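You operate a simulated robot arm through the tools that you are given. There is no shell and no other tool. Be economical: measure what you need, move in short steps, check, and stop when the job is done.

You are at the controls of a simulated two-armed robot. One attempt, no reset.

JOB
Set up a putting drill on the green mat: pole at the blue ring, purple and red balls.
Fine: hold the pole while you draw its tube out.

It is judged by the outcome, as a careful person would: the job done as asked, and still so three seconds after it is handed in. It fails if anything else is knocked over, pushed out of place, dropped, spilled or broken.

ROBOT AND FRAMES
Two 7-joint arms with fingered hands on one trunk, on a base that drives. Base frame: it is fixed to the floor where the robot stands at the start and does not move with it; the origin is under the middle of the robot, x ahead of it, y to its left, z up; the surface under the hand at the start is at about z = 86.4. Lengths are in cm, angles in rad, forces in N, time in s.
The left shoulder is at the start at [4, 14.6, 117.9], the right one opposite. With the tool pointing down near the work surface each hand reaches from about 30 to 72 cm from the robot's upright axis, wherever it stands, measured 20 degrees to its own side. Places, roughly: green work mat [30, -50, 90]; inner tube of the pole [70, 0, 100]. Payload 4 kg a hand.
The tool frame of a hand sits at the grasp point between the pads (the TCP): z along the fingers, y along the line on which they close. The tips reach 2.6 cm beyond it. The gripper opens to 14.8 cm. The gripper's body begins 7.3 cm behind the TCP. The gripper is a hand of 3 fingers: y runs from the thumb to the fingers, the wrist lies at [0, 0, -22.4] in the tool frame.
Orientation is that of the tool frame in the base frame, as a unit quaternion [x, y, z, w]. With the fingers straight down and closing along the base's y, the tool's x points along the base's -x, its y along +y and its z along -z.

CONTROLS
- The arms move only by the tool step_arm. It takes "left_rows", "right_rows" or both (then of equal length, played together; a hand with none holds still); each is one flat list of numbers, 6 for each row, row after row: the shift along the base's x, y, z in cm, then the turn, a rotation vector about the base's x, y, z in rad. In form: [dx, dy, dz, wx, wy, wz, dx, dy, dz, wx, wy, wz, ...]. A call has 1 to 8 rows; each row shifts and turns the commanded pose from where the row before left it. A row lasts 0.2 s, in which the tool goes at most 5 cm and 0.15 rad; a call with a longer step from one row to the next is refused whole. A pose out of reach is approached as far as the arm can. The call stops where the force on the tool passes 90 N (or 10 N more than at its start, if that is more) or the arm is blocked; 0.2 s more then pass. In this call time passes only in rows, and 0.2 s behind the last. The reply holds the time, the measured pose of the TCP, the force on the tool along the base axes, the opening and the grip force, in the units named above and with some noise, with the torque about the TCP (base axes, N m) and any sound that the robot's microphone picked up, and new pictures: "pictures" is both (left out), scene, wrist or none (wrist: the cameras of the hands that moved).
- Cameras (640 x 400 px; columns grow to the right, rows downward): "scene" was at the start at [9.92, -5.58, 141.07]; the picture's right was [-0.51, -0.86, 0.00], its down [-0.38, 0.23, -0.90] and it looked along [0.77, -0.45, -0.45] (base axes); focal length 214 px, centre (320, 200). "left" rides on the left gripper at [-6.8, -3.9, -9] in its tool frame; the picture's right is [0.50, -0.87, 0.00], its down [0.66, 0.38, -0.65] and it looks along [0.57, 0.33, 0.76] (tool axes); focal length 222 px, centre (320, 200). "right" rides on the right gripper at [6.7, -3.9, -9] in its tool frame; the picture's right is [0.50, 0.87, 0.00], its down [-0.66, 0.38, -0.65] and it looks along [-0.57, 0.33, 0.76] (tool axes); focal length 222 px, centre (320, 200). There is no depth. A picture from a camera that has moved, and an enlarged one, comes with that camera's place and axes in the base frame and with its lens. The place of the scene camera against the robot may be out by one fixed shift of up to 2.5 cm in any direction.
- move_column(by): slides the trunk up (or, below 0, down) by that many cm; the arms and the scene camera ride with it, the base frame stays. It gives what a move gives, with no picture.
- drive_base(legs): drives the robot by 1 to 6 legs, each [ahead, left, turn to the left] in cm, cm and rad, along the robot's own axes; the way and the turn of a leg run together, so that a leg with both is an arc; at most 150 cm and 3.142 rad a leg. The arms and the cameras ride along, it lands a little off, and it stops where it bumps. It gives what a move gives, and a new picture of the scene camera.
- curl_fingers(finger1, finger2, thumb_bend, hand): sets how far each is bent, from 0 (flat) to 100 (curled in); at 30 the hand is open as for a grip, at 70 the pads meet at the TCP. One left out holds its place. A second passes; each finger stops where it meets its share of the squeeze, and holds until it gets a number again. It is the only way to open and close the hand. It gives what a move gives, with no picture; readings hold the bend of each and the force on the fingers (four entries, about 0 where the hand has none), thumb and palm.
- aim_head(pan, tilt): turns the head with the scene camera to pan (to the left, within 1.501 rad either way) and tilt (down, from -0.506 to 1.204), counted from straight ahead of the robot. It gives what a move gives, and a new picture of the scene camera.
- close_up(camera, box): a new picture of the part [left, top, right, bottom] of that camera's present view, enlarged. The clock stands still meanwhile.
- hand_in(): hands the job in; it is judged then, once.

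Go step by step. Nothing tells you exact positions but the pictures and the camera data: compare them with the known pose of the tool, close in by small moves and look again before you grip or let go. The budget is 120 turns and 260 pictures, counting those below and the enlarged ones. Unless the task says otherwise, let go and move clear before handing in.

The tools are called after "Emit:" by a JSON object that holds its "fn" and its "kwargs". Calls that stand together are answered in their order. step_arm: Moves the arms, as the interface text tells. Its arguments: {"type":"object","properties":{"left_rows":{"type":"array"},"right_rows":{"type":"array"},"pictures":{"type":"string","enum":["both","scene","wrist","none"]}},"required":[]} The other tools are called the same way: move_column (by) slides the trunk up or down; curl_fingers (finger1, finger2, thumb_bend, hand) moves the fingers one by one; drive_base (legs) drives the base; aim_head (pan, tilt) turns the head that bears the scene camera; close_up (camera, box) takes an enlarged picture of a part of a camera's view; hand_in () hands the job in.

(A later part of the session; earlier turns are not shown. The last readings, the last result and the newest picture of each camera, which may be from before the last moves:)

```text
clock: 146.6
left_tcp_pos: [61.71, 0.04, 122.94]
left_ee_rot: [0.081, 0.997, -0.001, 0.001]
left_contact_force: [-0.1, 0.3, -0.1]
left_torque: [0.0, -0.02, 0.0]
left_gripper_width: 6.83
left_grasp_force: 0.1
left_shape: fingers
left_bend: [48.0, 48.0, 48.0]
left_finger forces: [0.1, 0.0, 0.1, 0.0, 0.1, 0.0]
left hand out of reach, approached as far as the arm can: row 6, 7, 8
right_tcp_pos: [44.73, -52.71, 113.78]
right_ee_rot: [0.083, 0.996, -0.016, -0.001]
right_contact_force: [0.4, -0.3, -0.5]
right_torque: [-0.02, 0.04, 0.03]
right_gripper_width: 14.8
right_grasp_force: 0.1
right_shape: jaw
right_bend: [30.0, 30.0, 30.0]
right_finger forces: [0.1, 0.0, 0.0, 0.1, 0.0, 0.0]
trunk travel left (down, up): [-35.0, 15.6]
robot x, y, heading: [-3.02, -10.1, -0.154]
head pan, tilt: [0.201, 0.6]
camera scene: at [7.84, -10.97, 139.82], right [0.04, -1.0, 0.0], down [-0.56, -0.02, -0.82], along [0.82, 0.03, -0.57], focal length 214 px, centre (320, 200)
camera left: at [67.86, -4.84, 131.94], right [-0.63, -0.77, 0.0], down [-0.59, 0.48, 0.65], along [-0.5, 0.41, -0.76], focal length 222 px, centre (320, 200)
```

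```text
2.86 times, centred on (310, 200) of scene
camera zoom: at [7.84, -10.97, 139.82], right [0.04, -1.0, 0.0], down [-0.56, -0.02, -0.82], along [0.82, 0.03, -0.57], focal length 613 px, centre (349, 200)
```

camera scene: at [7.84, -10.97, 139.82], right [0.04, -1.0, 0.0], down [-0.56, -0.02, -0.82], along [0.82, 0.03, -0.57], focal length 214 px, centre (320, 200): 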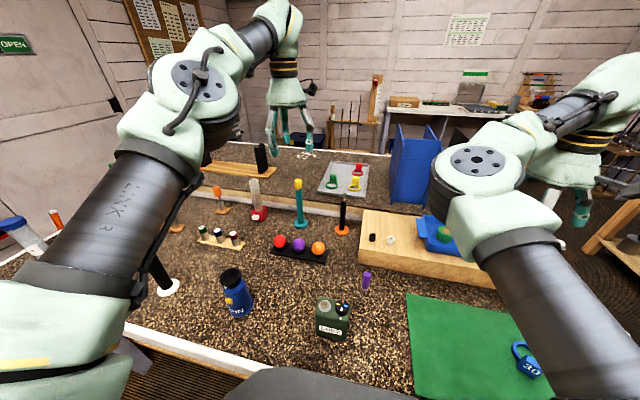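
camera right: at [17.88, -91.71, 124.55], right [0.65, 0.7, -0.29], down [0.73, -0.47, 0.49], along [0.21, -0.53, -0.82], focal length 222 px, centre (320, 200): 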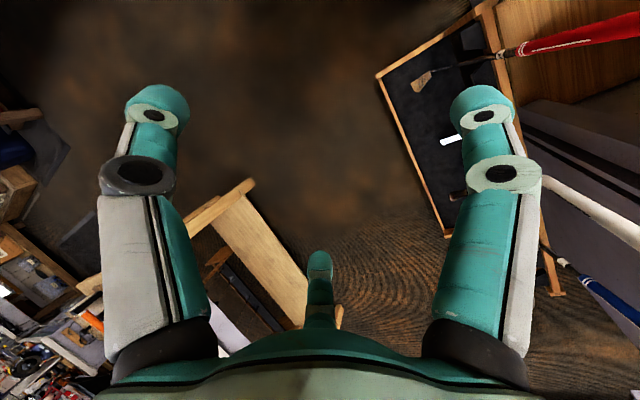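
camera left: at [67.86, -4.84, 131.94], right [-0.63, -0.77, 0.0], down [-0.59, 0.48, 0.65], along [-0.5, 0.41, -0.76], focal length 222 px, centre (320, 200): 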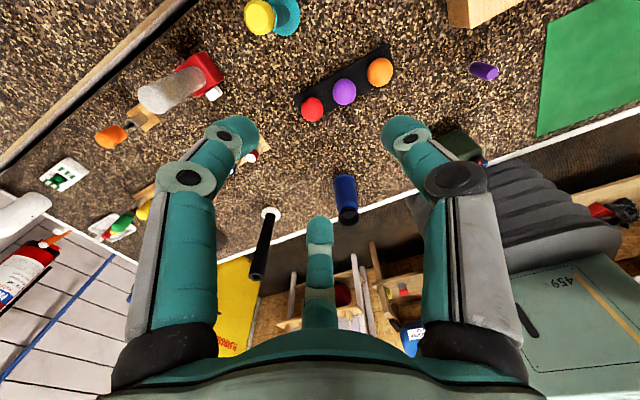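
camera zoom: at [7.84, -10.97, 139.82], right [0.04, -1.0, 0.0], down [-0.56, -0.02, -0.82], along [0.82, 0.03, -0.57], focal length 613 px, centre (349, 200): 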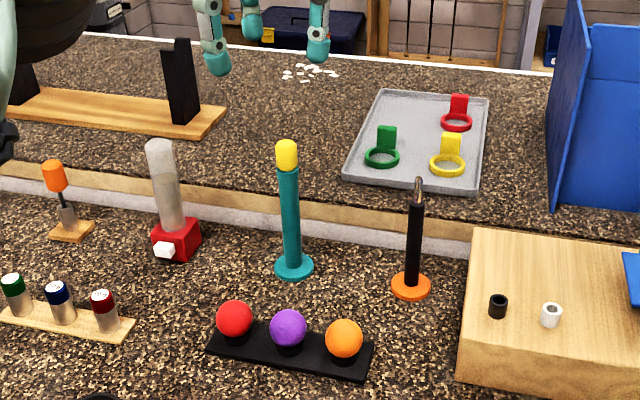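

The pole is about (70.3,-0.4), too far for a straight-down grip, and the ball rack stands right before it. I'll pitch the left hand to point forward and 30° down, which suits gripping the outer tube; first rotate at height.

Emit:
{"fn": "step_arm", "kwargs": {"left_rows": [-1, 0, -0.5, -0.021, -0.129, 0, -1, 0, -0.5, -0.021, -0.129, 0, -1, 0, -0.5, -0.021, -0.129, 0, -1, 0, -0.5, -0.021, -0.129, 0, -1, 0, -0.5, -0.021, -0.129, 0, -1, 0, -0.5, -0.021, -0.129, 0, -1, 0, -0.5, -0.021, -0.129, 0, -1, 0, -0.5, -0.021, -0.129, 0], "pictures": "both"}}

```text
clock: 148.4
left_tcp_pos: [53.85, 0.09, 119.09]
left_ee_rot: [0.069, 0.862, -0.041, 0.5]
left_contact_force: [-0.4, 0.0, -0.6]
left_torque: [0.0, 0.02, -0.01]
left_gripper_width: 6.84
left_grasp_force: 0.0
left_shape: fingers
left_bend: [48.0, 48.0, 48.0]
left_finger forces: [0.0, 0.0, 0.0, 0.0, 0.0, 0.0]
right_tcp_pos: [44.66, -52.57, 113.72]
right_ee_rot: [0.083, 0.996, -0.016, -0.001]
right_contact_force: [-0.7, 0.2, 0.3]
right_torque: [-0.01, 0.01, 0.03]
right_gripper_width: 14.8
right_grasp_force: 0.1
right_shape: jaw
right_bend: [30.0, 30.0, 30.0]
right_finger forces: [0.0, 0.0, 0.0, 0.0, 0.1, 0.1]
trunk travel left (down, up): [-35.0, 15.6]
robot x, y, heading: [-2.92, -10.45, -0.16]
head pan, tilt: [0.201, 0.6]
camera scene: at [7.82, -10.91, 139.82], right [0.04, -1.0, 0.0], down [-0.56, -0.02, -0.82], along [0.82, 0.03, -0.57], focal length 214 px, centre (320, 200)
camera left: at [48.82, -2.93, 129.32], right [-0.39, -0.82, -0.43], down [-0.82, 0.52, -0.24], along [0.42, 0.26, -0.87], focal length 222 px, centre (320, 200)
```

scene: 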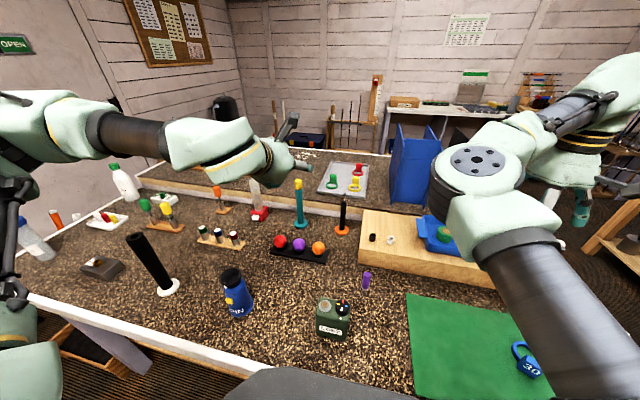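
left: 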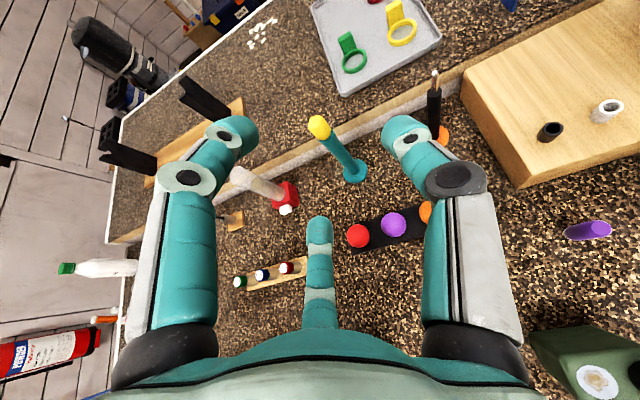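

From this view the pole is at (70.3,-0.2), cap top z≈105.7. I'll go to a pre-grasp point 14 cm back along the tool axis.

Emit:
{"fn": "step_arm", "kwargs": {"left_rows": [0.64, 0.24, -2.5, 0, 0, 0, 0.64, 0.24, -2.5, 0, 0, 0, 0.64, 0.24, -2.5, 0, 0, 0, 0.64, 0.24, -2.5, 0, 0, 0, 0.64, 0.24, -2.5, 0, 0, 0, 0.64, 0.24, -2.5, 0, 0, 0, 0.64, 0.24, -2.5, 0, 0, 0], "pictures": "both"}}

Emit:
{"fn": "close_up", "kwargs": {"camera": "scene", "box": [200, 130, 360, 270]}}

```text
clock: 150.0
left_tcp_pos: [55.68, 0.88, 111.71]
left_ee_rot: [0.07, 0.862, -0.041, 0.5]
left_contact_force: [-0.6, 0.0, 0.5]
left_torque: [0.0, -0.01, 0.01]
left_gripper_width: 6.83
left_grasp_force: 0.1
left_shape: fingers
left_bend: [48.0, 48.0, 48.0]
left_finger forces: [0.1, 0.1, 0.0, 0.0, 0.0, 0.1]
left hand out of reach, approached as far as the arm can: row 4, 5, 6, 7
right_tcp_pos: [44.8, -52.6, 113.81]
right_ee_rot: [0.082, 0.996, -0.017, 0.0]
right_contact_force: [0.0, -0.1, -0.1]
right_torque: [0.01, -0.02, 0.01]
right_gripper_width: 14.81
right_grasp_force: 0.1
right_shape: jaw
right_bend: [30.0, 30.0, 30.0]
right_finger forces: [0.0, 0.0, 0.0, 0.0, 0.0, 0.1]
trunk travel left (down, up): [-35.0, 15.6]
robot x, y, heading: [-2.79, -10.2, -0.156]
head pan, tilt: [0.201, 0.6]
camera scene: at [7.84, -10.91, 139.82], right [0.04, -1.0, 0.0], down [-0.56, -0.02, -0.82], along [0.82, 0.03, -0.57], focal length 214 px, centre (320, 200)
camera left: at [50.79, -2.25, 121.92], right [-0.39, -0.81, -0.43], down [-0.82, 0.52, -0.24], along [0.42, 0.26, -0.87], focal length 222 px, centre (320, 200)
```

scene: 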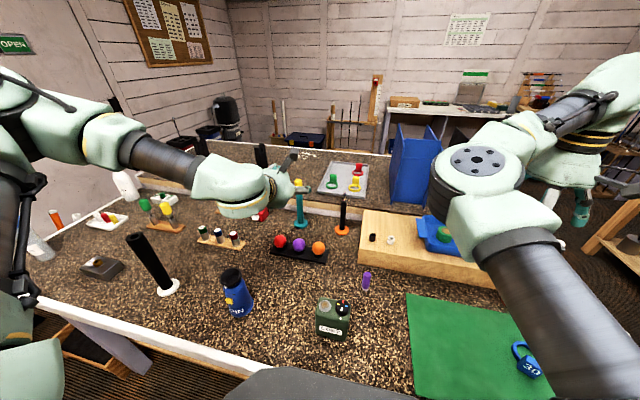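
left: 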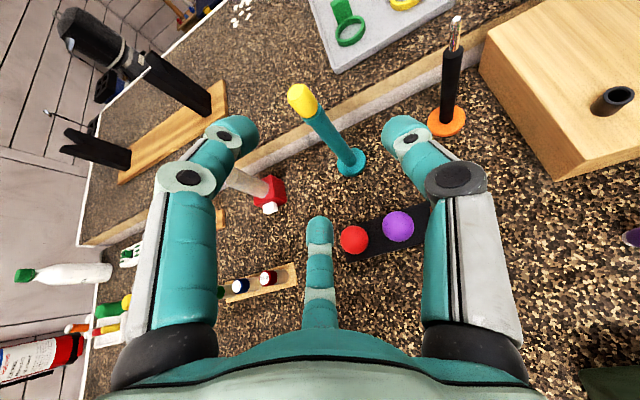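

```text
2.86 times, centred on (280, 200) of scene
camera zoom: at [7.84, -10.91, 139.82], right [0.04, -1.0, 0.0], down [-0.56, -0.02, -0.82], along [0.82, 0.03, -0.57], focal length 613 px, centre (434, 200)
```

zoom: 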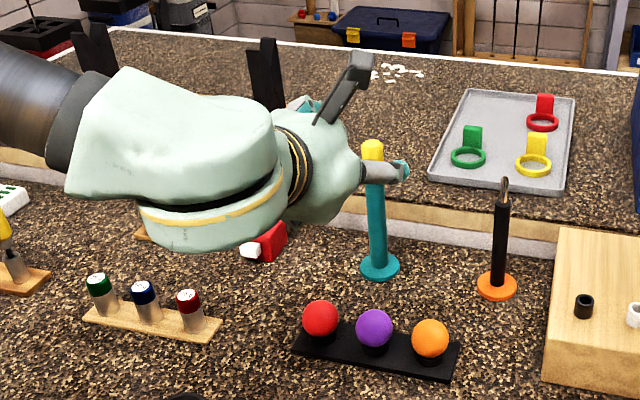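

The wrist is at a limit pointing straight ahead; the forearm comes from the left, so I'll yaw the hand to the right so it points along the forearm and approaches the pole from the front-left.

Emit:
{"fn": "step_arm", "kwargs": {"left_rows": [0, 1, 0, 0, 0, -0.14, 0, 1, 0, 0, 0, -0.14, 0, 1, 0, 0, 0, -0.14, 0, 1, 0, 0, 0, -0.14, 0, 1, 0, 0, 0, -0.14], "pictures": "none"}}

Emit:
{"fn": "step_arm", "kwargs": {"left_rows": [1, 0.8, -2, 0, 0, 0, 1, 0.8, -2, 0, 0, 0, 1, 0.8, -2, 0, 0, 0, 1, 0.8, -2, 0, 0, 0], "pictures": "both"}}

```text
clock: 151.2
left_tcp_pos: [55.9, 5.88, 111.57]
left_ee_rot: [0.36, 0.786, -0.209, 0.457]
left_contact_force: [0.4, -0.5, 0.5]
left_torque: [0.0, 0.0, 0.0]
left_gripper_width: 6.81
left_grasp_force: 0.0
left_shape: fingers
left_bend: [48.0, 48.0, 48.0]
left_finger forces: [0.0, 0.0, 0.0, 0.0, 0.0, 0.1]
right_tcp_pos: [44.73, -52.47, 113.85]
right_ee_rot: [0.082, 0.997, -0.015, 0.0]
right_contact_force: [-0.4, 0.1, 0.3]
right_torque: [-0.03, -0.01, 0.02]
right_gripper_width: 14.79
right_grasp_force: 0.2
right_shape: jaw
right_bend: [30.0, 30.0, 30.0]
right_finger forces: [0.0, 0.0, 0.0, 0.0, 0.1, 0.1]
trunk travel left (down, up): [-35.0, 15.6]
robot x, y, heading: [-2.96, -10.28, -0.155]
head pan, tilt: [0.201, 0.6]
```

```text
clock: 152.2
left_tcp_pos: [59.9, 9.12, 103.56]
left_ee_rot: [0.362, 0.786, -0.21, 0.455]
left_contact_force: [0.5, -0.4, 0.3]
left_torque: [-0.02, 0.0, -0.03]
left_gripper_width: 6.84
left_grasp_force: 0.1
left_shape: fingers
left_bend: [48.0, 48.0, 48.0]
left_finger forces: [0.1, 0.0, 0.1, 0.0, 0.0, 0.1]
right_tcp_pos: [44.86, -52.54, 113.79]
right_ee_rot: [0.083, 0.996, -0.017, -0.001]
right_contact_force: [-0.2, 0.5, -0.4]
right_torque: [-0.01, 0.01, 0.01]
right_gripper_width: 14.8
right_grasp_force: 0.0
right_shape: jaw
right_bend: [30.0, 30.0, 30.0]
right_finger forces: [0.0, 0.0, 0.1, 0.0, 0.1, 0.0]
trunk travel left (down, up): [-35.0, 15.6]
robot x, y, heading: [-3.04, -10.06, -0.159]
head pan, tilt: [0.201, 0.6]
camera scene: at [7.89, -10.87, 139.81], right [0.04, -1.0, 0.0], down [-0.57, -0.02, -0.82], along [0.82, 0.03, -0.57], focal length 214 px, centre (320, 200)
camera left: at [54.09, 10.04, 113.76], right [-0.82, -0.38, -0.43], down [-0.29, 0.92, -0.24], along [0.49, -0.07, -0.87], focal length 222 px, centre (320, 200)
```

scene: 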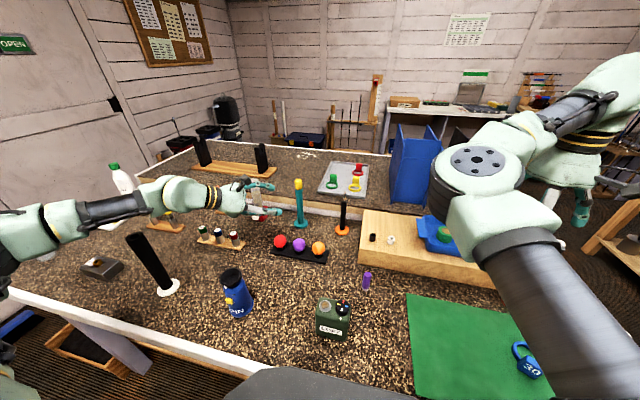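
left: 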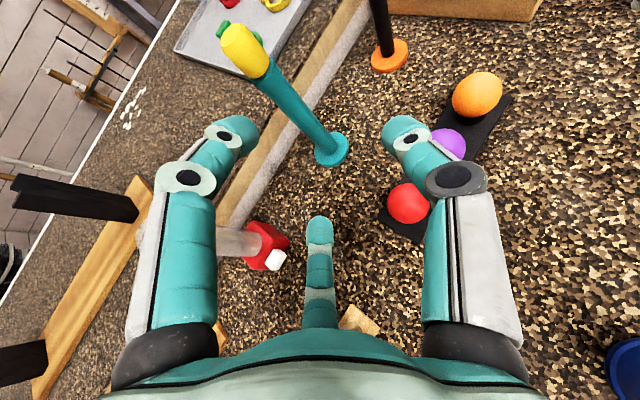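

Reach is good here; pole is at (70.5,0.6). I'll advance to 6 cm before the grasp point and check alignment.

Emit:
{"fn": "step_arm", "kwargs": {"left_rows": [1.8, -1.15, -1.5, 0, 0, 0, 1.8, -1.15, -1.5, 0, 0, 0, 1.8, -1.15, -1.5, 0, 0, 0, 1.8, -1.15, -1.5, 0, 0, 0], "pictures": "both"}}

Emit:
{"fn": "close_up", "kwargs": {"camera": "scene", "box": [220, 150, 360, 270]}}

```text
clock: 153.2
left_tcp_pos: [67.07, 4.35, 97.45]
left_ee_rot: [0.361, 0.787, -0.209, 0.455]
left_contact_force: [0.7, 0.5, -1.1]
left_torque: [-0.01, 0.0, 0.03]
left_gripper_width: 6.85
left_grasp_force: 0.1
left_shape: fingers
left_bend: [48.0, 48.0, 48.0]
left_finger forces: [0.0, 0.1, 0.1, 0.0, 0.1, 0.1]
right_tcp_pos: [44.89, -52.66, 113.85]
right_ee_rot: [0.083, 0.996, -0.015, -0.002]
right_contact_force: [-0.1, -0.1, -0.4]
right_torque: [0.01, -0.01, 0.02]
right_gripper_width: 14.79
right_grasp_force: 0.1
right_shape: jaw
right_bend: [30.0, 30.0, 30.0]
right_finger forces: [0.1, 0.1, 0.0, 0.0, 0.1, 0.1]
trunk travel left (down, up): [-35.0, 15.6]
robot x, y, heading: [-3.35, -10.24, -0.16]
head pan, tilt: [0.201, 0.6]
camera scene: at [7.94, -10.99, 139.81], right [0.04, -1.0, 0.0], down [-0.57, -0.02, -0.82], along [0.82, 0.03, -0.57], focal length 214 px, centre (320, 200)
camera left: at [61.36, 5.14, 107.74], right [-0.82, -0.38, -0.43], down [-0.3, 0.92, -0.24], along [0.49, -0.07, -0.87], focal length 222 px, centre (320, 200)
```

scene: 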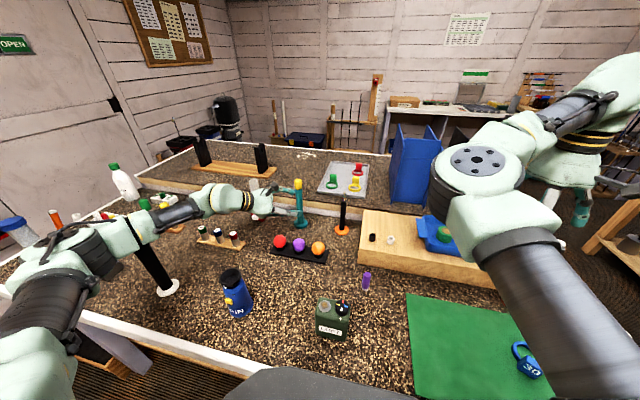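
left: 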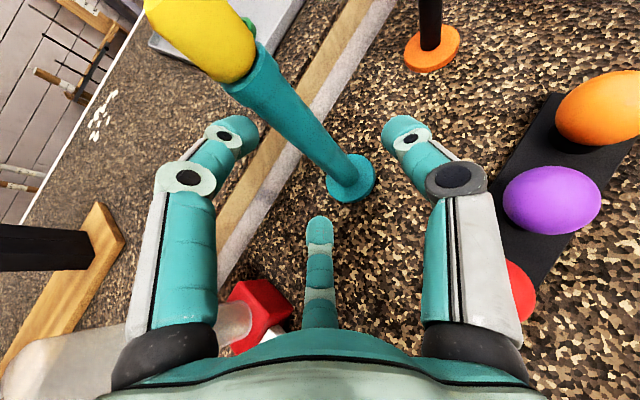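

```text
3.33 times, centred on (290, 210) of scene
camera zoom: at [7.94, -10.99, 139.81], right [0.04, -1.0, 0.0], down [-0.57, -0.02, -0.82], along [0.82, 0.03, -0.57], focal length 715 px, centre (420, 167)
```

zoom: 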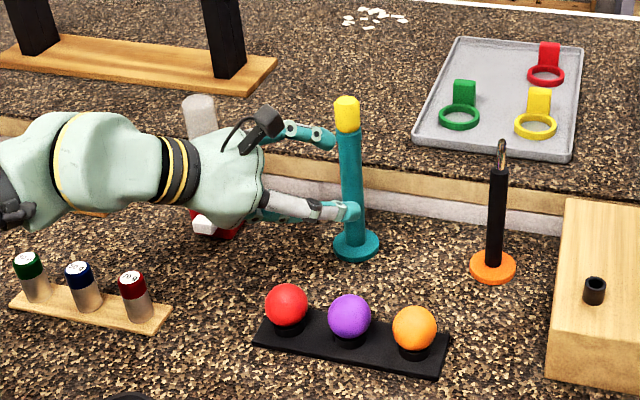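

The pole is between the digits, but the left forearm passes close to the tall black handle on the left. I'll check that clearance before going on.

Emit:
{"fn": "close_up", "kwargs": {"camera": "scene", "box": [0, 160, 240, 320]}}

Emit:
{"fn": "aim_head", "kwargs": {"pan": 0.9, "tilt": 0.6}}

```text
2.50 times, centred on (120, 240) of scene
camera zoom: at [7.94, -10.99, 139.81], right [0.04, -1.0, 0.0], down [-0.57, -0.02, -0.82], along [0.82, 0.03, -0.57], focal length 536 px, centre (820, 100)
```

zoom: 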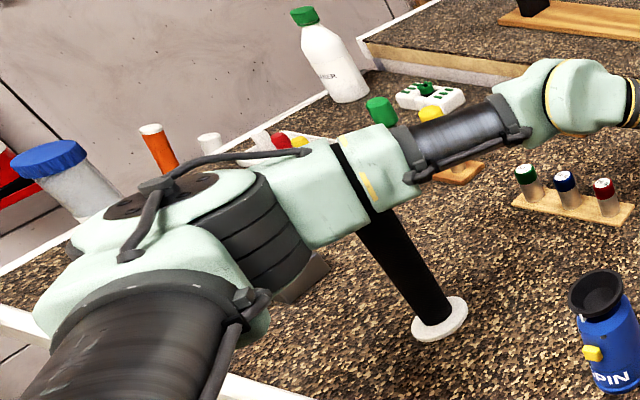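

```text
clock: 154.3
left_tcp_pos: [66.98, 4.17, 97.53]
left_ee_rot: [0.361, 0.786, -0.209, 0.455]
left_contact_force: [0.4, -0.2, 0.4]
left_torque: [0.01, -0.02, -0.02]
left_gripper_width: 6.83
left_grasp_force: 0.1
left_shape: fingers
left_bend: [48.0, 48.0, 48.0]
left_finger forces: [0.0, 0.0, 0.0, 0.0, 0.0, 0.1]
right_tcp_pos: [44.77, -52.64, 113.83]
right_ee_rot: [0.083, 0.996, -0.016, -0.001]
right_contact_force: [0.0, -0.3, 0.6]
right_torque: [0.01, 0.01, -0.02]
right_gripper_width: 14.8
right_grasp_force: 0.1
right_shape: jaw
right_bend: [30.0, 30.0, 30.0]
right_finger forces: [0.1, 0.0, 0.0, 0.0, 0.0, 0.0]
trunk travel left (down, up): [-35.0, 15.6]
robot x, y, heading: [-2.95, -9.76, -0.158]
head pan, tilt: [0.901, 0.6]
camera scene: at [5.53, -5.35, 139.82], right [0.67, -0.74, 0.0], down [-0.42, -0.38, -0.82], along [0.61, 0.56, -0.57], focal length 214 px, centre (320, 200)
```

scene: 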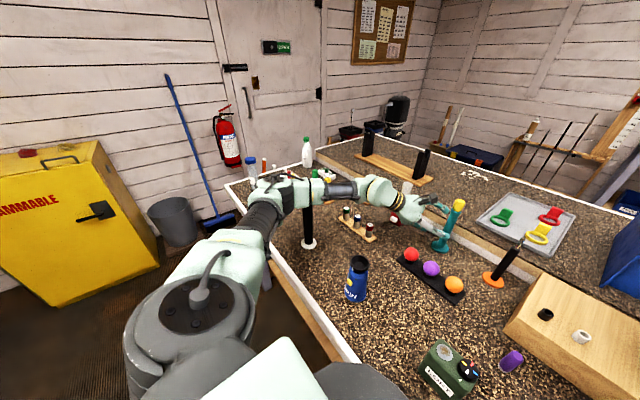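

The forearm is almost touching the tall black handle (top z≈107). To be safe I'll retreat along the same path, shift the robot to the right, and approach again.

Emit:
{"fn": "step_arm", "kwargs": {"left_rows": [-1.8, 1.15, 1.5, 0, 0, 0, -1.8, 1.15, 1.5, 0, 0, 0, -1.8, 1.15, 1.5, 0, 0, 0, -1.8, 1.15, 1.5, 0, 0, 0, -1, -0.8, 2, 0, 0, 0, -1, -0.8, 2, 0, 0, 0, -1, -0.8, 2, 0, 0, 0, -1, -0.8, 2, 0, 0, 0], "pictures": "scene"}}

Emit:
{"fn": "drive_base", "kwargs": {"legs": [[-1, -14, 0]]}}

```text
clock: 156.1
left_tcp_pos: [55.71, 5.72, 111.5]
left_ee_rot: [0.361, 0.787, -0.209, 0.455]
left_contact_force: [-0.3, 0.0, 0.5]
left_torque: [-0.03, 0.0, 0.03]
left_gripper_width: 6.86
left_grasp_force: 0.1
left_shape: fingers
left_bend: [48.0, 48.0, 48.0]
left_finger forces: [0.0, 0.0, 0.0, 0.1, 0.0, 0.0]
right_tcp_pos: [44.65, -52.75, 113.72]
right_ee_rot: [0.083, 0.996, -0.015, 0.0]
right_contact_force: [0.1, -0.4, -0.7]
right_torque: [0.0, 0.01, -0.03]
right_gripper_width: 14.8
right_grasp_force: 0.1
right_shape: jaw
right_bend: [30.0, 30.0, 30.0]
right_finger forces: [0.0, 0.0, 0.0, 0.0, 0.0, 0.0]
trunk travel left (down, up): [-35.0, 15.6]
robot x, y, heading: [-2.83, -9.8, -0.16]
head pan, tilt: [0.901, 0.6]
camera scene: at [5.48, -5.38, 139.82], right [0.68, -0.74, 0.0], down [-0.42, -0.38, -0.83], along [0.61, 0.56, -0.56], focal length 214 px, centre (320, 200)
```

scene: 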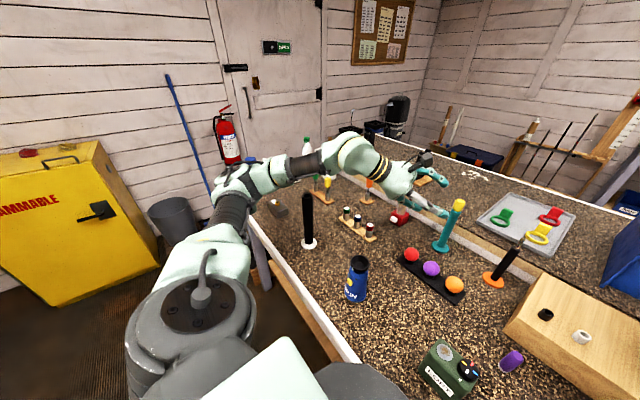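

```text
clock: 157.4
left_tcp_pos: [52.47, -7.56, 111.46]
left_ee_rot: [0.36, 0.787, -0.209, 0.455]
left_contact_force: [-0.9, 1.2, 0.7]
left_torque: [-0.01, -0.02, 0.0]
left_gripper_width: 6.86
left_grasp_force: 0.1
left_shape: fingers
left_bend: [48.0, 48.0, 48.0]
left_finger forces: [0.0, 0.1, 0.0, 0.0, 0.0, 0.0]
right_tcp_pos: [41.79, -65.85, 113.71]
right_ee_rot: [0.081, 0.997, -0.016, -0.001]
right_contact_force: [0.8, 0.6, 0.4]
right_torque: [-0.03, 0.0, 0.01]
right_gripper_width: 14.81
right_grasp_force: 0.1
right_shape: jaw
right_bend: [30.0, 30.0, 30.0]
right_finger forces: [0.1, 0.0, 0.0, 0.0, 0.0, 0.1]
trunk travel left (down, up): [-35.0, 15.6]
robot x, y, heading: [-6.47, -23.69, -0.161]
head pan, tilt: [0.901, 0.6]
camera scene: at [2.34, -18.76, 139.81], right [0.68, -0.74, 0.0], down [-0.42, -0.38, -0.82], along [0.61, 0.56, -0.57], focal length 214 px, centre (320, 200)
```

scene: 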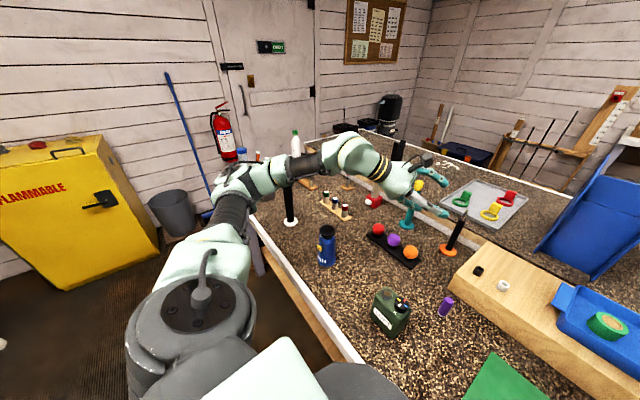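

The black handle is untouched. I'll yaw the hand slightly more forward and approach again from this base position.

Emit:
{"fn": "step_arm", "kwargs": {"left_rows": [0.6, 2.4, -0.5, 0, 0, 0.06, 0.6, 2.4, -0.5, 0, 0, 0.06, 0.6, 2.4, -0.5, 0, 0, 0.06, 0.6, 2.4, -0.5, 0, 0, 0.06, 0.6, 2.4, -0.5, 0, 0, 0.06, 0.6, 2.1, -0.5, 0, 0, 0.05, 0.6, 0, -1, 0, 0, 0], "pictures": "none"}}

Emit:
{"fn": "step_arm", "kwargs": {"left_rows": [1.0, 0, -2, 0, 0, 0, 1.0, 0, -2, 0, 0, 0, 1.0, 0, -2, 0, 0, 0], "pictures": "both"}}

```text
clock: 159.0
left_tcp_pos: [56.78, 6.45, 107.66]
left_ee_rot: [0.217, 0.838, -0.126, 0.485]
left_contact_force: [0.8, 0.2, -0.7]
left_torque: [0.0, 0.0, -0.01]
left_gripper_width: 6.85
left_grasp_force: 0.1
left_shape: fingers
left_bend: [48.0, 48.0, 48.0]
left_finger forces: [0.1, 0.0, 0.0, 0.0, 0.0, 0.1]
right_tcp_pos: [41.67, -66.1, 113.82]
right_ee_rot: [0.081, 0.997, -0.016, -0.001]
right_contact_force: [1.2, -0.8, 0.2]
right_torque: [-0.01, 0.0, 0.0]
right_gripper_width: 14.81
right_grasp_force: 0.2
right_shape: jaw
right_bend: [30.0, 30.0, 30.0]
right_finger forces: [0.1, 0.0, 0.0, 0.1, 0.0, 0.0]
trunk travel left (down, up): [-35.0, 15.6]
robot x, y, heading: [-6.21, -23.57, -0.162]
head pan, tilt: [0.901, 0.6]
```

```text
clock: 159.8
left_tcp_pos: [59.72, 6.46, 101.72]
left_ee_rot: [0.219, 0.837, -0.127, 0.485]
left_contact_force: [-0.4, 0.1, 0.2]
left_torque: [0.0, -0.01, -0.01]
left_gripper_width: 6.85
left_grasp_force: 0.1
left_shape: fingers
left_bend: [48.0, 48.0, 48.0]
left_finger forces: [0.1, 0.0, 0.1, 0.1, 0.1, 0.0]
right_tcp_pos: [41.72, -66.09, 113.74]
right_ee_rot: [0.081, 0.997, -0.016, -0.001]
right_contact_force: [0.9, 0.1, -0.1]
right_torque: [-0.01, 0.0, -0.01]
right_gripper_width: 14.81
right_grasp_force: 0.1
right_shape: jaw
right_bend: [30.0, 30.0, 30.0]
right_finger forces: [0.0, 0.0, 0.0, 0.1, 0.0, 0.0]
trunk travel left (down, up): [-35.0, 15.6]
robot x, y, heading: [-6.09, -23.7, -0.158]
head pan, tilt: [0.901, 0.6]
camera scene: at [2.33, -18.93, 139.82], right [0.68, -0.74, 0.0], down [-0.42, -0.38, -0.82], along [0.61, 0.56, -0.57], focal length 214 px, centre (320, 200)
camera left: at [54.03, 5.19, 111.98], right [-0.64, -0.64, -0.43], down [-0.6, 0.77, -0.24], along [0.49, 0.1, -0.87], focal length 222 px, centre (320, 200)
```

scene: 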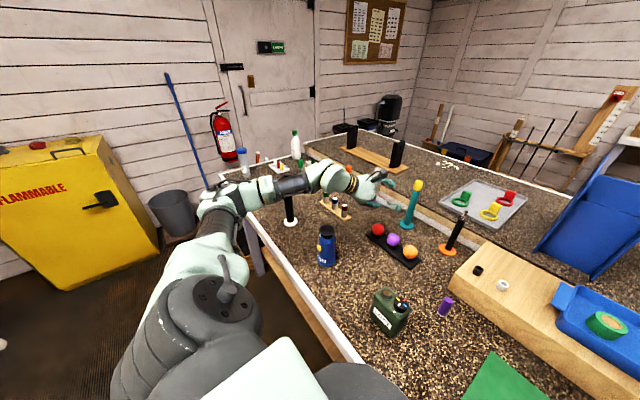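
left: 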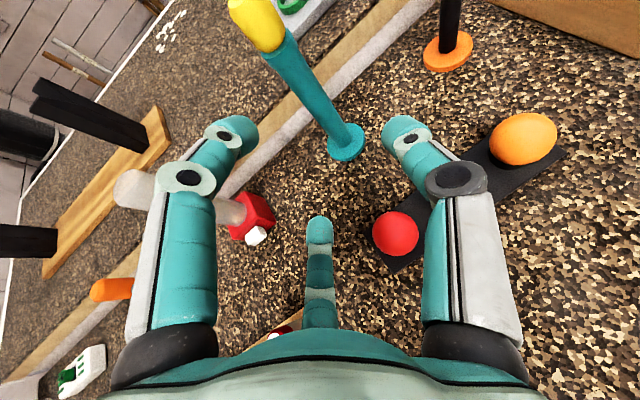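

Now the forearm is well clear of the black handle (wrist ~15 cm away). The pole is at (70.8,0.1); advancing to just before it.

Emit:
{"fn": "step_arm", "kwargs": {"left_rows": [2.2, -1.22, -1.4, 0, 0, 0, 2.2, -1.22, -1.4, 0, 0, 0, 2.2, -1.22, -1.4, 0, 0, 0], "pictures": "both"}}

Emit:
{"fn": "close_up", "kwargs": {"camera": "scene", "box": [240, 140, 480, 300]}}

```text
clock: 160.6
left_tcp_pos: [66.3, 2.47, 97.41]
left_ee_rot: [0.218, 0.838, -0.126, 0.485]
left_contact_force: [0.3, 0.2, 0.1]
left_torque: [-0.02, -0.01, 0.0]
left_gripper_width: 6.85
left_grasp_force: 0.0
left_shape: fingers
left_bend: [48.0, 48.0, 48.0]
left_finger forces: [0.0, 0.0, 0.0, 0.0, 0.0, 0.1]
right_tcp_pos: [41.64, -66.11, 113.79]
right_ee_rot: [0.08, 0.997, -0.016, -0.001]
right_contact_force: [0.5, -0.1, 0.3]
right_torque: [-0.02, 0.01, -0.01]
right_gripper_width: 14.82
right_grasp_force: 0.1
right_shape: jaw
right_bend: [30.0, 30.0, 30.0]
right_finger forces: [0.0, 0.1, 0.0, 0.1, 0.0, 0.0]
trunk travel left (down, up): [-35.0, 15.6]
robot x, y, heading: [-6.13, -23.49, -0.155]
head pan, tilt: [0.901, 0.6]
camera scene: at [2.36, -18.98, 139.82], right [0.68, -0.74, 0.0], down [-0.42, -0.38, -0.82], along [0.61, 0.56, -0.57], focal length 214 px, centre (320, 200)
camera left: at [60.55, 1.38, 107.63], right [-0.64, -0.64, -0.43], down [-0.6, 0.77, -0.24], along [0.48, 0.1, -0.87], focal length 222 px, centre (320, 200)
```

scene: 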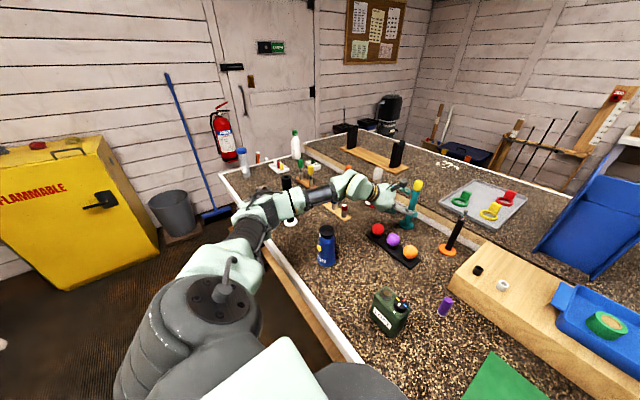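
left: 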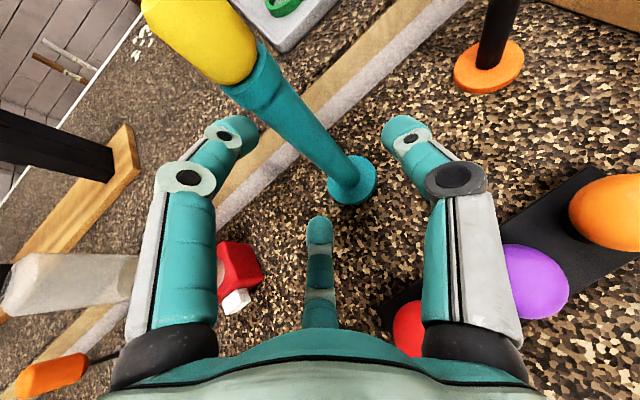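

```text
2.50 times, centred on (360, 220) of scene
camera zoom: at [2.36, -18.98, 139.82], right [0.68, -0.74, 0.0], down [-0.42, -0.38, -0.82], along [0.61, 0.56, -0.57], focal length 536 px, centre (220, 150)
```

zoom: 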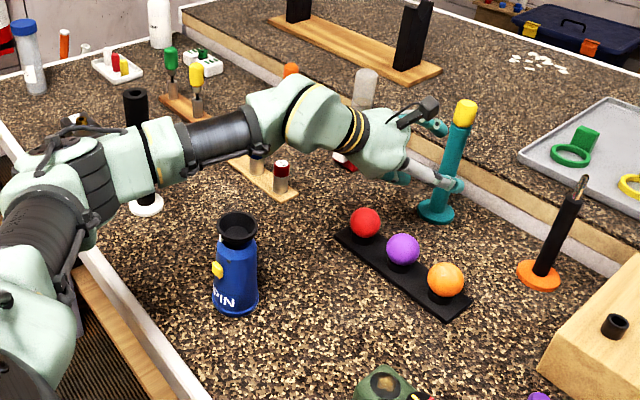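

Clear view: the forearm is separate from everything. I'll advance the last 6 cm around the tube.

Emit:
{"fn": "step_arm", "kwargs": {"left_rows": [1.5, -0.8, -0.97, 0, 0, 0, 1.5, -0.8, -0.97, 0, 0, 0, 1.5, -0.8, -0.97, 0, 0, 0], "pictures": "both"}}

Emit:
{"fn": "close_up", "kwargs": {"camera": "scene", "box": [340, 150, 480, 270]}}

```text
clock: 161.4
left_tcp_pos: [70.79, 0.28, 94.5]
left_ee_rot: [0.217, 0.838, -0.127, 0.484]
left_contact_force: [0.9, 1.1, -0.7]
left_torque: [0.0, 0.03, 0.01]
left_gripper_width: 6.85
left_grasp_force: 0.0
left_shape: fingers
left_bend: [48.0, 48.0, 48.0]
left_finger forces: [0.0, 0.0, 0.0, 0.0, 0.0, 0.0]
right_tcp_pos: [41.74, -66.13, 113.82]
right_ee_rot: [0.081, 0.997, -0.016, -0.001]
right_contact_force: [-0.5, 0.3, 0.3]
right_torque: [0.01, 0.02, -0.02]
right_gripper_width: 14.78
right_grasp_force: 0.1
right_shape: jaw
right_bend: [30.0, 30.0, 30.0]
right_finger forces: [0.0, 0.1, 0.0, 0.0, 0.0, 0.1]
trunk travel left (down, up): [-35.0, 15.6]
robot x, y, heading: [-6.19, -23.84, -0.16]
head pan, tilt: [0.901, 0.6]
camera scene: at [2.34, -18.97, 139.82], right [0.68, -0.74, 0.0], down [-0.42, -0.38, -0.82], along [0.61, 0.56, -0.57], focal length 214 px, centre (320, 200)
camera left: at [65.16, -0.79, 104.79], right [-0.64, -0.64, -0.43], down [-0.6, 0.76, -0.24], along [0.49, 0.1, -0.87], focal length 222 px, centre (320, 200)
```

scene: 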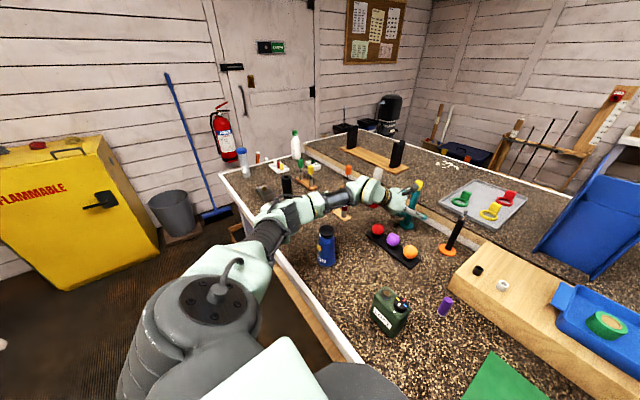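
left: 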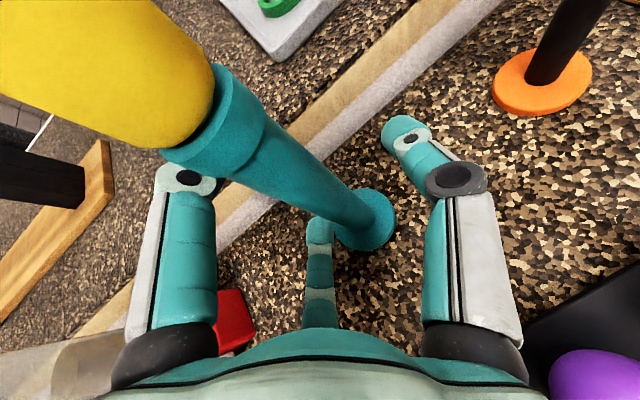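

```text
3.33 times, centred on (410, 210) of scene
camera zoom: at [2.34, -18.97, 139.82], right [0.68, -0.74, 0.0], down [-0.42, -0.38, -0.82], along [0.61, 0.56, -0.57], focal length 715 px, centre (20, 167)
```

zoom: 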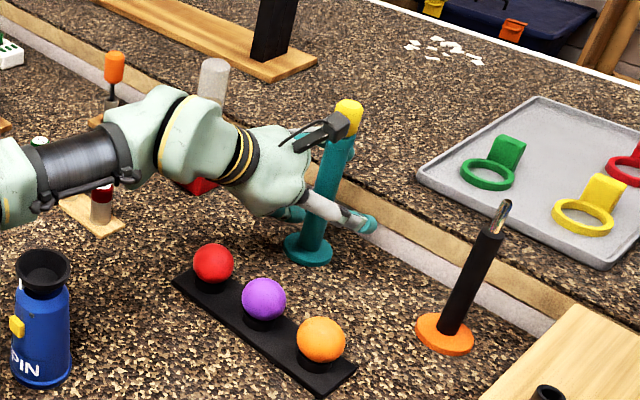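

The tube passes through the TCP with the thumb on one side and the fingers on the other. Closing the hand.

Emit:
{"fn": "curl_fingers", "kwargs": {"hand": "left", "finger1": 62, "finger2": 62, "thumb_bend": 62}}

Emit:
{"fn": "close_up", "kwargs": {"camera": "left", "box": [160, 60, 480, 300]}}

Emit:
{"fn": "close_up", "kwargs": {"camera": "scene", "box": [340, 150, 480, 270]}}

```text
clock: 162.4
left_tcp_pos: [70.76, 0.31, 94.42]
left_ee_rot: [0.217, 0.838, -0.126, 0.484]
left_contact_force: [0.1, 0.2, 1.0]
left_torque: [0.02, -0.01, -0.01]
left_gripper_width: 2.37
left_grasp_force: 0.1
left_shape: fingers
left_bend: [62.0, 62.0, 62.0]
left_finger forces: [0.1, 0.4, 0.0, 0.0, 0.1, 0.0]
right_tcp_pos: [41.78, -66.09, 113.89]
right_ee_rot: [0.081, 0.997, -0.015, -0.001]
right_contact_force: [0.1, -0.1, -1.1]
right_torque: [-0.02, -0.01, 0.02]
right_gripper_width: 14.8
right_grasp_force: 0.1
right_shape: jaw
right_bend: [30.0, 30.0, 30.0]
right_finger forces: [0.0, 0.0, 0.0, 0.0, 0.0, 0.0]
trunk travel left (down, up): [-35.0, 15.6]
robot x, y, heading: [-6.25, -23.56, -0.156]
head pan, tilt: [0.901, 0.6]
```

```text
1.67 times, centred on (320, 180) of left
camera zoom: at [65.11, -0.8, 104.78], right [-0.64, -0.64, -0.43], down [-0.6, 0.77, -0.24], along [0.49, 0.1, -0.87], focal length 370 px, centre (320, 233)
```

zoom: 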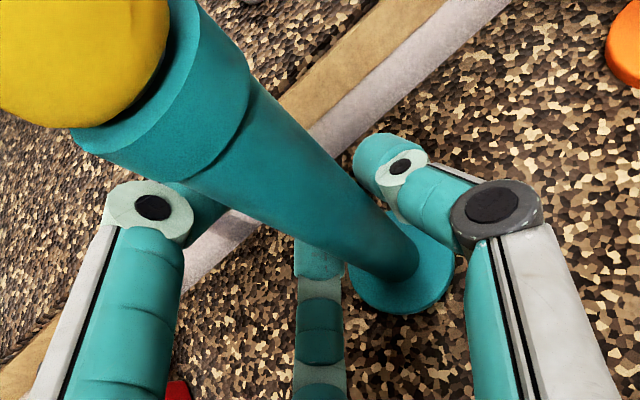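

```text
3.33 times, centred on (410, 210) of scene
camera zoom: at [2.31, -18.94, 139.82], right [0.68, -0.74, 0.0], down [-0.42, -0.38, -0.82], along [0.61, 0.56, -0.57], focal length 715 px, centre (20, 167)
```

zoom: 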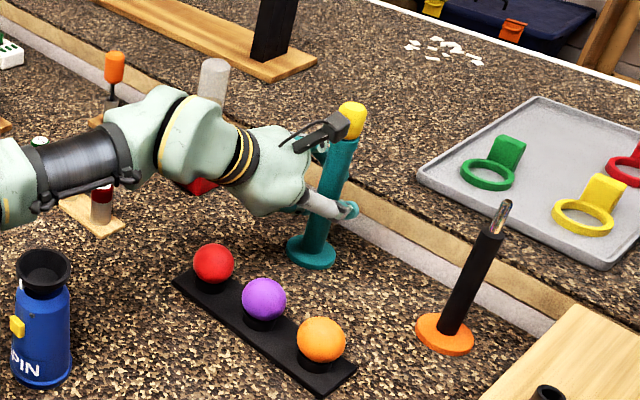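

Emit:
{"fn": "curl_fingers", "kwargs": {"hand": "left", "finger1": 74, "finger2": 74, "thumb_bend": 74}}

Emit:
{"fn": "close_up", "kwargs": {"camera": "left", "box": [160, 60, 480, 300]}}

Emit:
{"fn": "close_up", "kwargs": {"camera": "scene", "box": [340, 150, 480, 270]}}

```text
clock: 163.4
left_tcp_pos: [70.74, 0.43, 94.46]
left_ee_rot: [0.218, 0.838, -0.126, 0.485]
left_contact_force: [0.3, 0.3, 0.3]
left_torque: [0.04, -0.04, 0.02]
left_gripper_width: 0.0
left_grasp_force: 7.4
left_shape: fingers
left_bend: [73.0, 72.0, 68.0]
left_finger forces: [0.3, 6.7, 0.0, 0.0, 7.3, 0.0]
right_tcp_pos: [41.71, -66.15, 113.81]
right_ee_rot: [0.081, 0.997, -0.016, -0.001]
right_contact_force: [0.4, 0.4, -0.6]
right_torque: [-0.04, 0.01, 0.0]
right_gripper_width: 14.81
right_grasp_force: 0.0
right_shape: jaw
right_bend: [30.0, 30.0, 30.0]
right_finger forces: [0.0, 0.1, 0.0, 0.0, 0.0, 0.1]
trunk travel left (down, up): [-35.0, 15.6]
robot x, y, heading: [-6.04, -23.41, -0.159]
head pan, tilt: [0.901, 0.6]
```

```text
1.67 times, centred on (320, 180) of left
camera zoom: at [65.11, -0.79, 104.78], right [-0.64, -0.64, -0.43], down [-0.6, 0.77, -0.24], along [0.49, 0.1, -0.87], focal length 370 px, centre (320, 233)
```

zoom: 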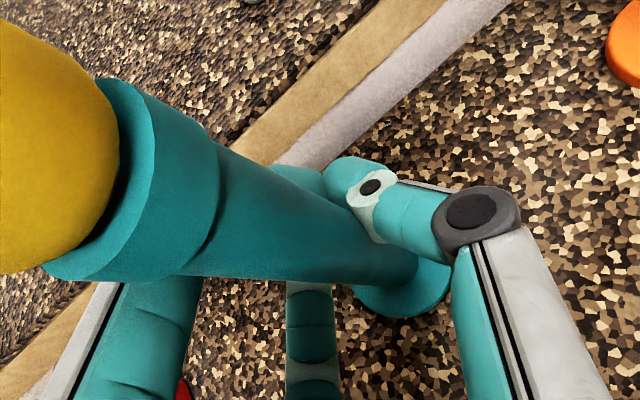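

```text
3.33 times, centred on (410, 210) of scene
camera zoom: at [2.31, -18.94, 139.82], right [0.68, -0.74, 0.0], down [-0.42, -0.38, -0.82], along [0.61, 0.56, -0.57], focal length 715 px, centre (20, 167)
```

zoom: 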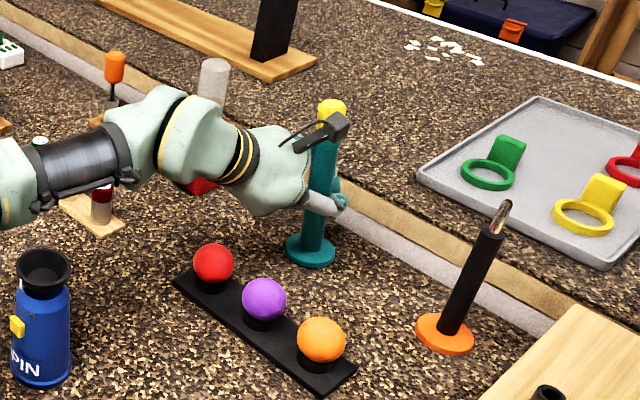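

The tube got pulled toward the palm and leans; the TCP is slightly past it. I'll reopen a little and look where it stands.

Emit:
{"fn": "curl_fingers", "kwargs": {"hand": "left", "finger1": 56, "finger2": 56, "thumb_bend": 56}}

Emit:
{"fn": "close_up", "kwargs": {"camera": "left", "box": [160, 60, 480, 300]}}

Emit:
{"fn": "close_up", "kwargs": {"camera": "scene", "box": [370, 160, 450, 230]}}

```text
clock: 164.4
left_tcp_pos: [70.8, 0.36, 94.44]
left_ee_rot: [0.218, 0.838, -0.127, 0.484]
left_contact_force: [-0.5, 0.1, 0.0]
left_torque: [0.01, -0.02, -0.04]
left_gripper_width: 4.21
left_grasp_force: 0.1
left_shape: fingers
left_bend: [56.0, 56.0, 56.0]
left_finger forces: [0.0, 0.0, 0.0, 0.1, 0.1, 0.0]
right_tcp_pos: [41.67, -66.12, 113.8]
right_ee_rot: [0.08, 0.997, -0.016, 0.0]
right_contact_force: [0.4, 0.0, 1.1]
right_torque: [-0.01, 0.0, -0.01]
right_gripper_width: 14.83
right_grasp_force: 0.1
right_shape: jaw
right_bend: [30.0, 30.0, 30.0]
right_finger forces: [0.0, 0.1, 0.1, 0.1, 0.1, 0.0]
trunk travel left (down, up): [-35.0, 15.6]
robot x, y, heading: [-6.15, -23.05, -0.16]
head pan, tilt: [0.901, 0.6]
```

```text
1.67 times, centred on (320, 180) of left
camera zoom: at [65.1, -0.8, 104.79], right [-0.64, -0.64, -0.43], down [-0.6, 0.77, -0.24], along [0.49, 0.1, -0.87], focal length 370 px, centre (320, 233)
```

zoom: 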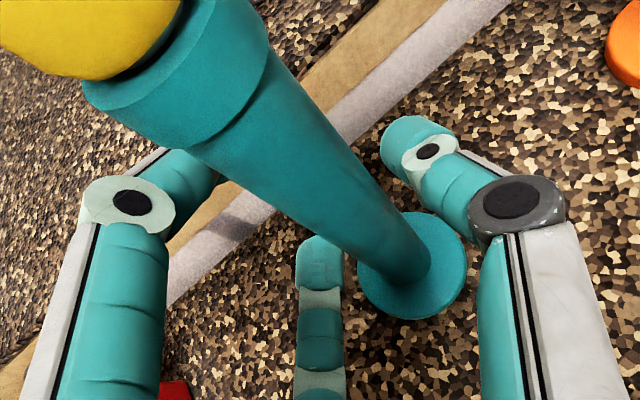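

```text
5.71 times, centred on (410, 195) of scene
camera zoom: at [2.3, -18.94, 139.82], right [0.68, -0.74, 0.0], down [-0.42, -0.38, -0.82], along [0.61, 0.56, -0.57], focal length 1226 px, centre (-194, 229)
```

zoom: 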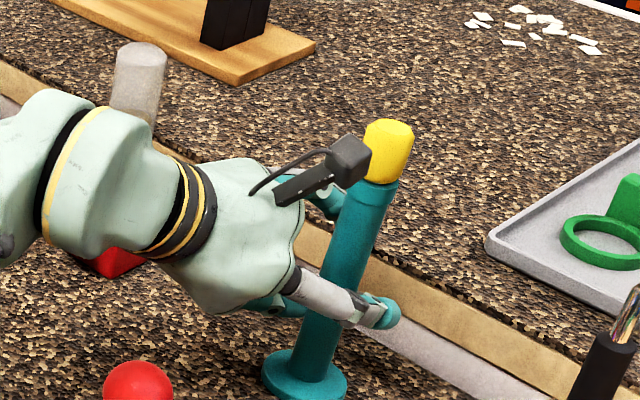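

The pole stands upright again at about (70.0,-0.7), so the hand is about 1.3 cm off sideways. I'll open the fingers a bit, shift the hand right, then close the thumb side first.

Emit:
{"fn": "curl_fingers", "kwargs": {"hand": "left", "finger1": 48, "finger2": 48, "thumb_bend": 54}}

Emit:
{"fn": "step_arm", "kwargs": {"left_rows": [-0.4, -0.55, 0, 0, 0, 0, -0.4, -0.55, 0, 0, 0, 0], "pictures": "none"}}

Emit:
{"fn": "curl_fingers", "kwargs": {"hand": "left", "finger1": 58, "finger2": 58, "thumb_bend": 60}}

Emit:
{"fn": "close_up", "kwargs": {"camera": "left", "box": [160, 60, 480, 300]}}

Emit:
{"fn": "close_up", "kwargs": {"camera": "scene", "box": [370, 160, 450, 230]}}

```text
clock: 165.4
left_tcp_pos: [70.7, 0.39, 94.56]
left_ee_rot: [0.218, 0.838, -0.127, 0.484]
left_contact_force: [0.3, 0.3, 1.4]
left_torque: [-0.03, -0.01, 0.03]
left_gripper_width: 5.84
left_grasp_force: 0.0
left_shape: fingers
left_bend: [48.0, 48.0, 54.0]
left_finger forces: [0.0, 0.1, 0.1, 0.0, 0.0, 0.1]
right_tcp_pos: [41.71, -66.16, 113.79]
right_ee_rot: [0.082, 0.997, -0.015, 0.0]
right_contact_force: [-0.3, -0.1, 0.3]
right_torque: [0.0, 0.01, 0.01]
right_gripper_width: 14.8
right_grasp_force: 0.0
right_shape: jaw
right_bend: [30.0, 30.0, 30.0]
right_finger forces: [0.1, 0.1, 0.1, 0.0, 0.0, 0.0]
trunk travel left (down, up): [-35.0, 15.6]
robot x, y, heading: [-5.63, -23.53, -0.158]
head pan, tilt: [0.901, 0.6]
```

```text
clock: 166.0
left_tcp_pos: [70.04, -0.8, 94.43]
left_ee_rot: [0.218, 0.838, -0.126, 0.484]
left_contact_force: [1.0, -0.7, 0.0]
left_torque: [0.01, 0.0, 0.0]
left_gripper_width: 5.88
left_grasp_force: 0.1
left_shape: fingers
left_bend: [48.0, 48.0, 54.0]
left_finger forces: [0.0, 0.0, 0.0, 0.0, 0.0, 0.0]
right_tcp_pos: [41.63, -66.08, 113.91]
right_ee_rot: [0.081, 0.997, -0.016, -0.001]
right_contact_force: [-0.3, -0.6, -0.1]
right_torque: [0.01, 0.03, 0.0]
right_gripper_width: 14.79
right_grasp_force: 0.1
right_shape: jaw
right_bend: [30.0, 30.0, 30.0]
right_finger forces: [0.0, 0.0, 0.1, 0.2, 0.1, 0.0]
trunk travel left (down, up): [-35.0, 15.6]
robot x, y, heading: [-6.05, -23.53, -0.156]
head pan, tilt: [0.901, 0.6]
```

```text
clock: 167.0
left_tcp_pos: [69.94, -0.83, 94.49]
left_ee_rot: [0.218, 0.838, -0.127, 0.484]
left_contact_force: [0.9, -0.6, -0.3]
left_torque: [0.0, 0.0, -0.01]
left_gripper_width: 3.48
left_grasp_force: 0.1
left_shape: fingers
left_bend: [57.0, 57.0, 60.0]
left_finger forces: [0.0, 0.1, 0.1, 0.0, 0.0, 0.1]
right_tcp_pos: [41.59, -66.04, 113.76]
right_ee_rot: [0.081, 0.997, -0.016, 0.0]
right_contact_force: [-0.9, 0.6, 0.6]
right_torque: [0.0, 0.01, -0.01]
right_gripper_width: 14.79
right_grasp_force: 0.1
right_shape: jaw
right_bend: [30.0, 30.0, 30.0]
right_finger forces: [0.0, 0.1, 0.1, 0.0, 0.0, 0.1]
trunk travel left (down, up): [-35.0, 15.6]
robot x, y, heading: [-6.28, -23.84, -0.159]
head pan, tilt: [0.901, 0.6]
```

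```text
1.67 times, centred on (320, 180) of left
camera zoom: at [64.3, -1.93, 104.82], right [-0.64, -0.64, -0.43], down [-0.6, 0.77, -0.24], along [0.49, 0.1, -0.87], focal length 370 px, centre (320, 233)
```

zoom: 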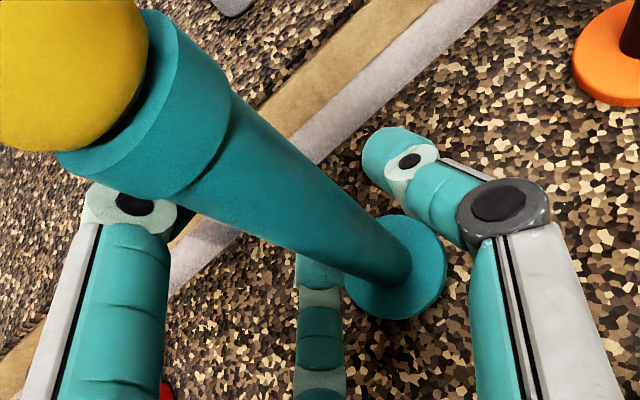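

```text
5.71 times, centred on (410, 195) of scene
camera zoom: at [2.3, -18.94, 139.82], right [0.68, -0.74, 0.0], down [-0.42, -0.38, -0.82], along [0.61, 0.56, -0.57], focal length 1226 px, centre (-194, 229)
```

zoom: 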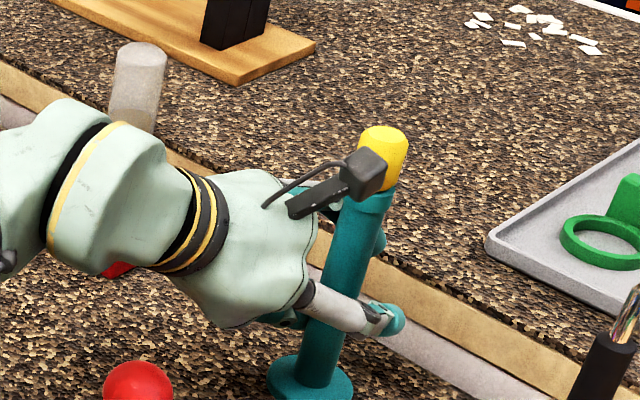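

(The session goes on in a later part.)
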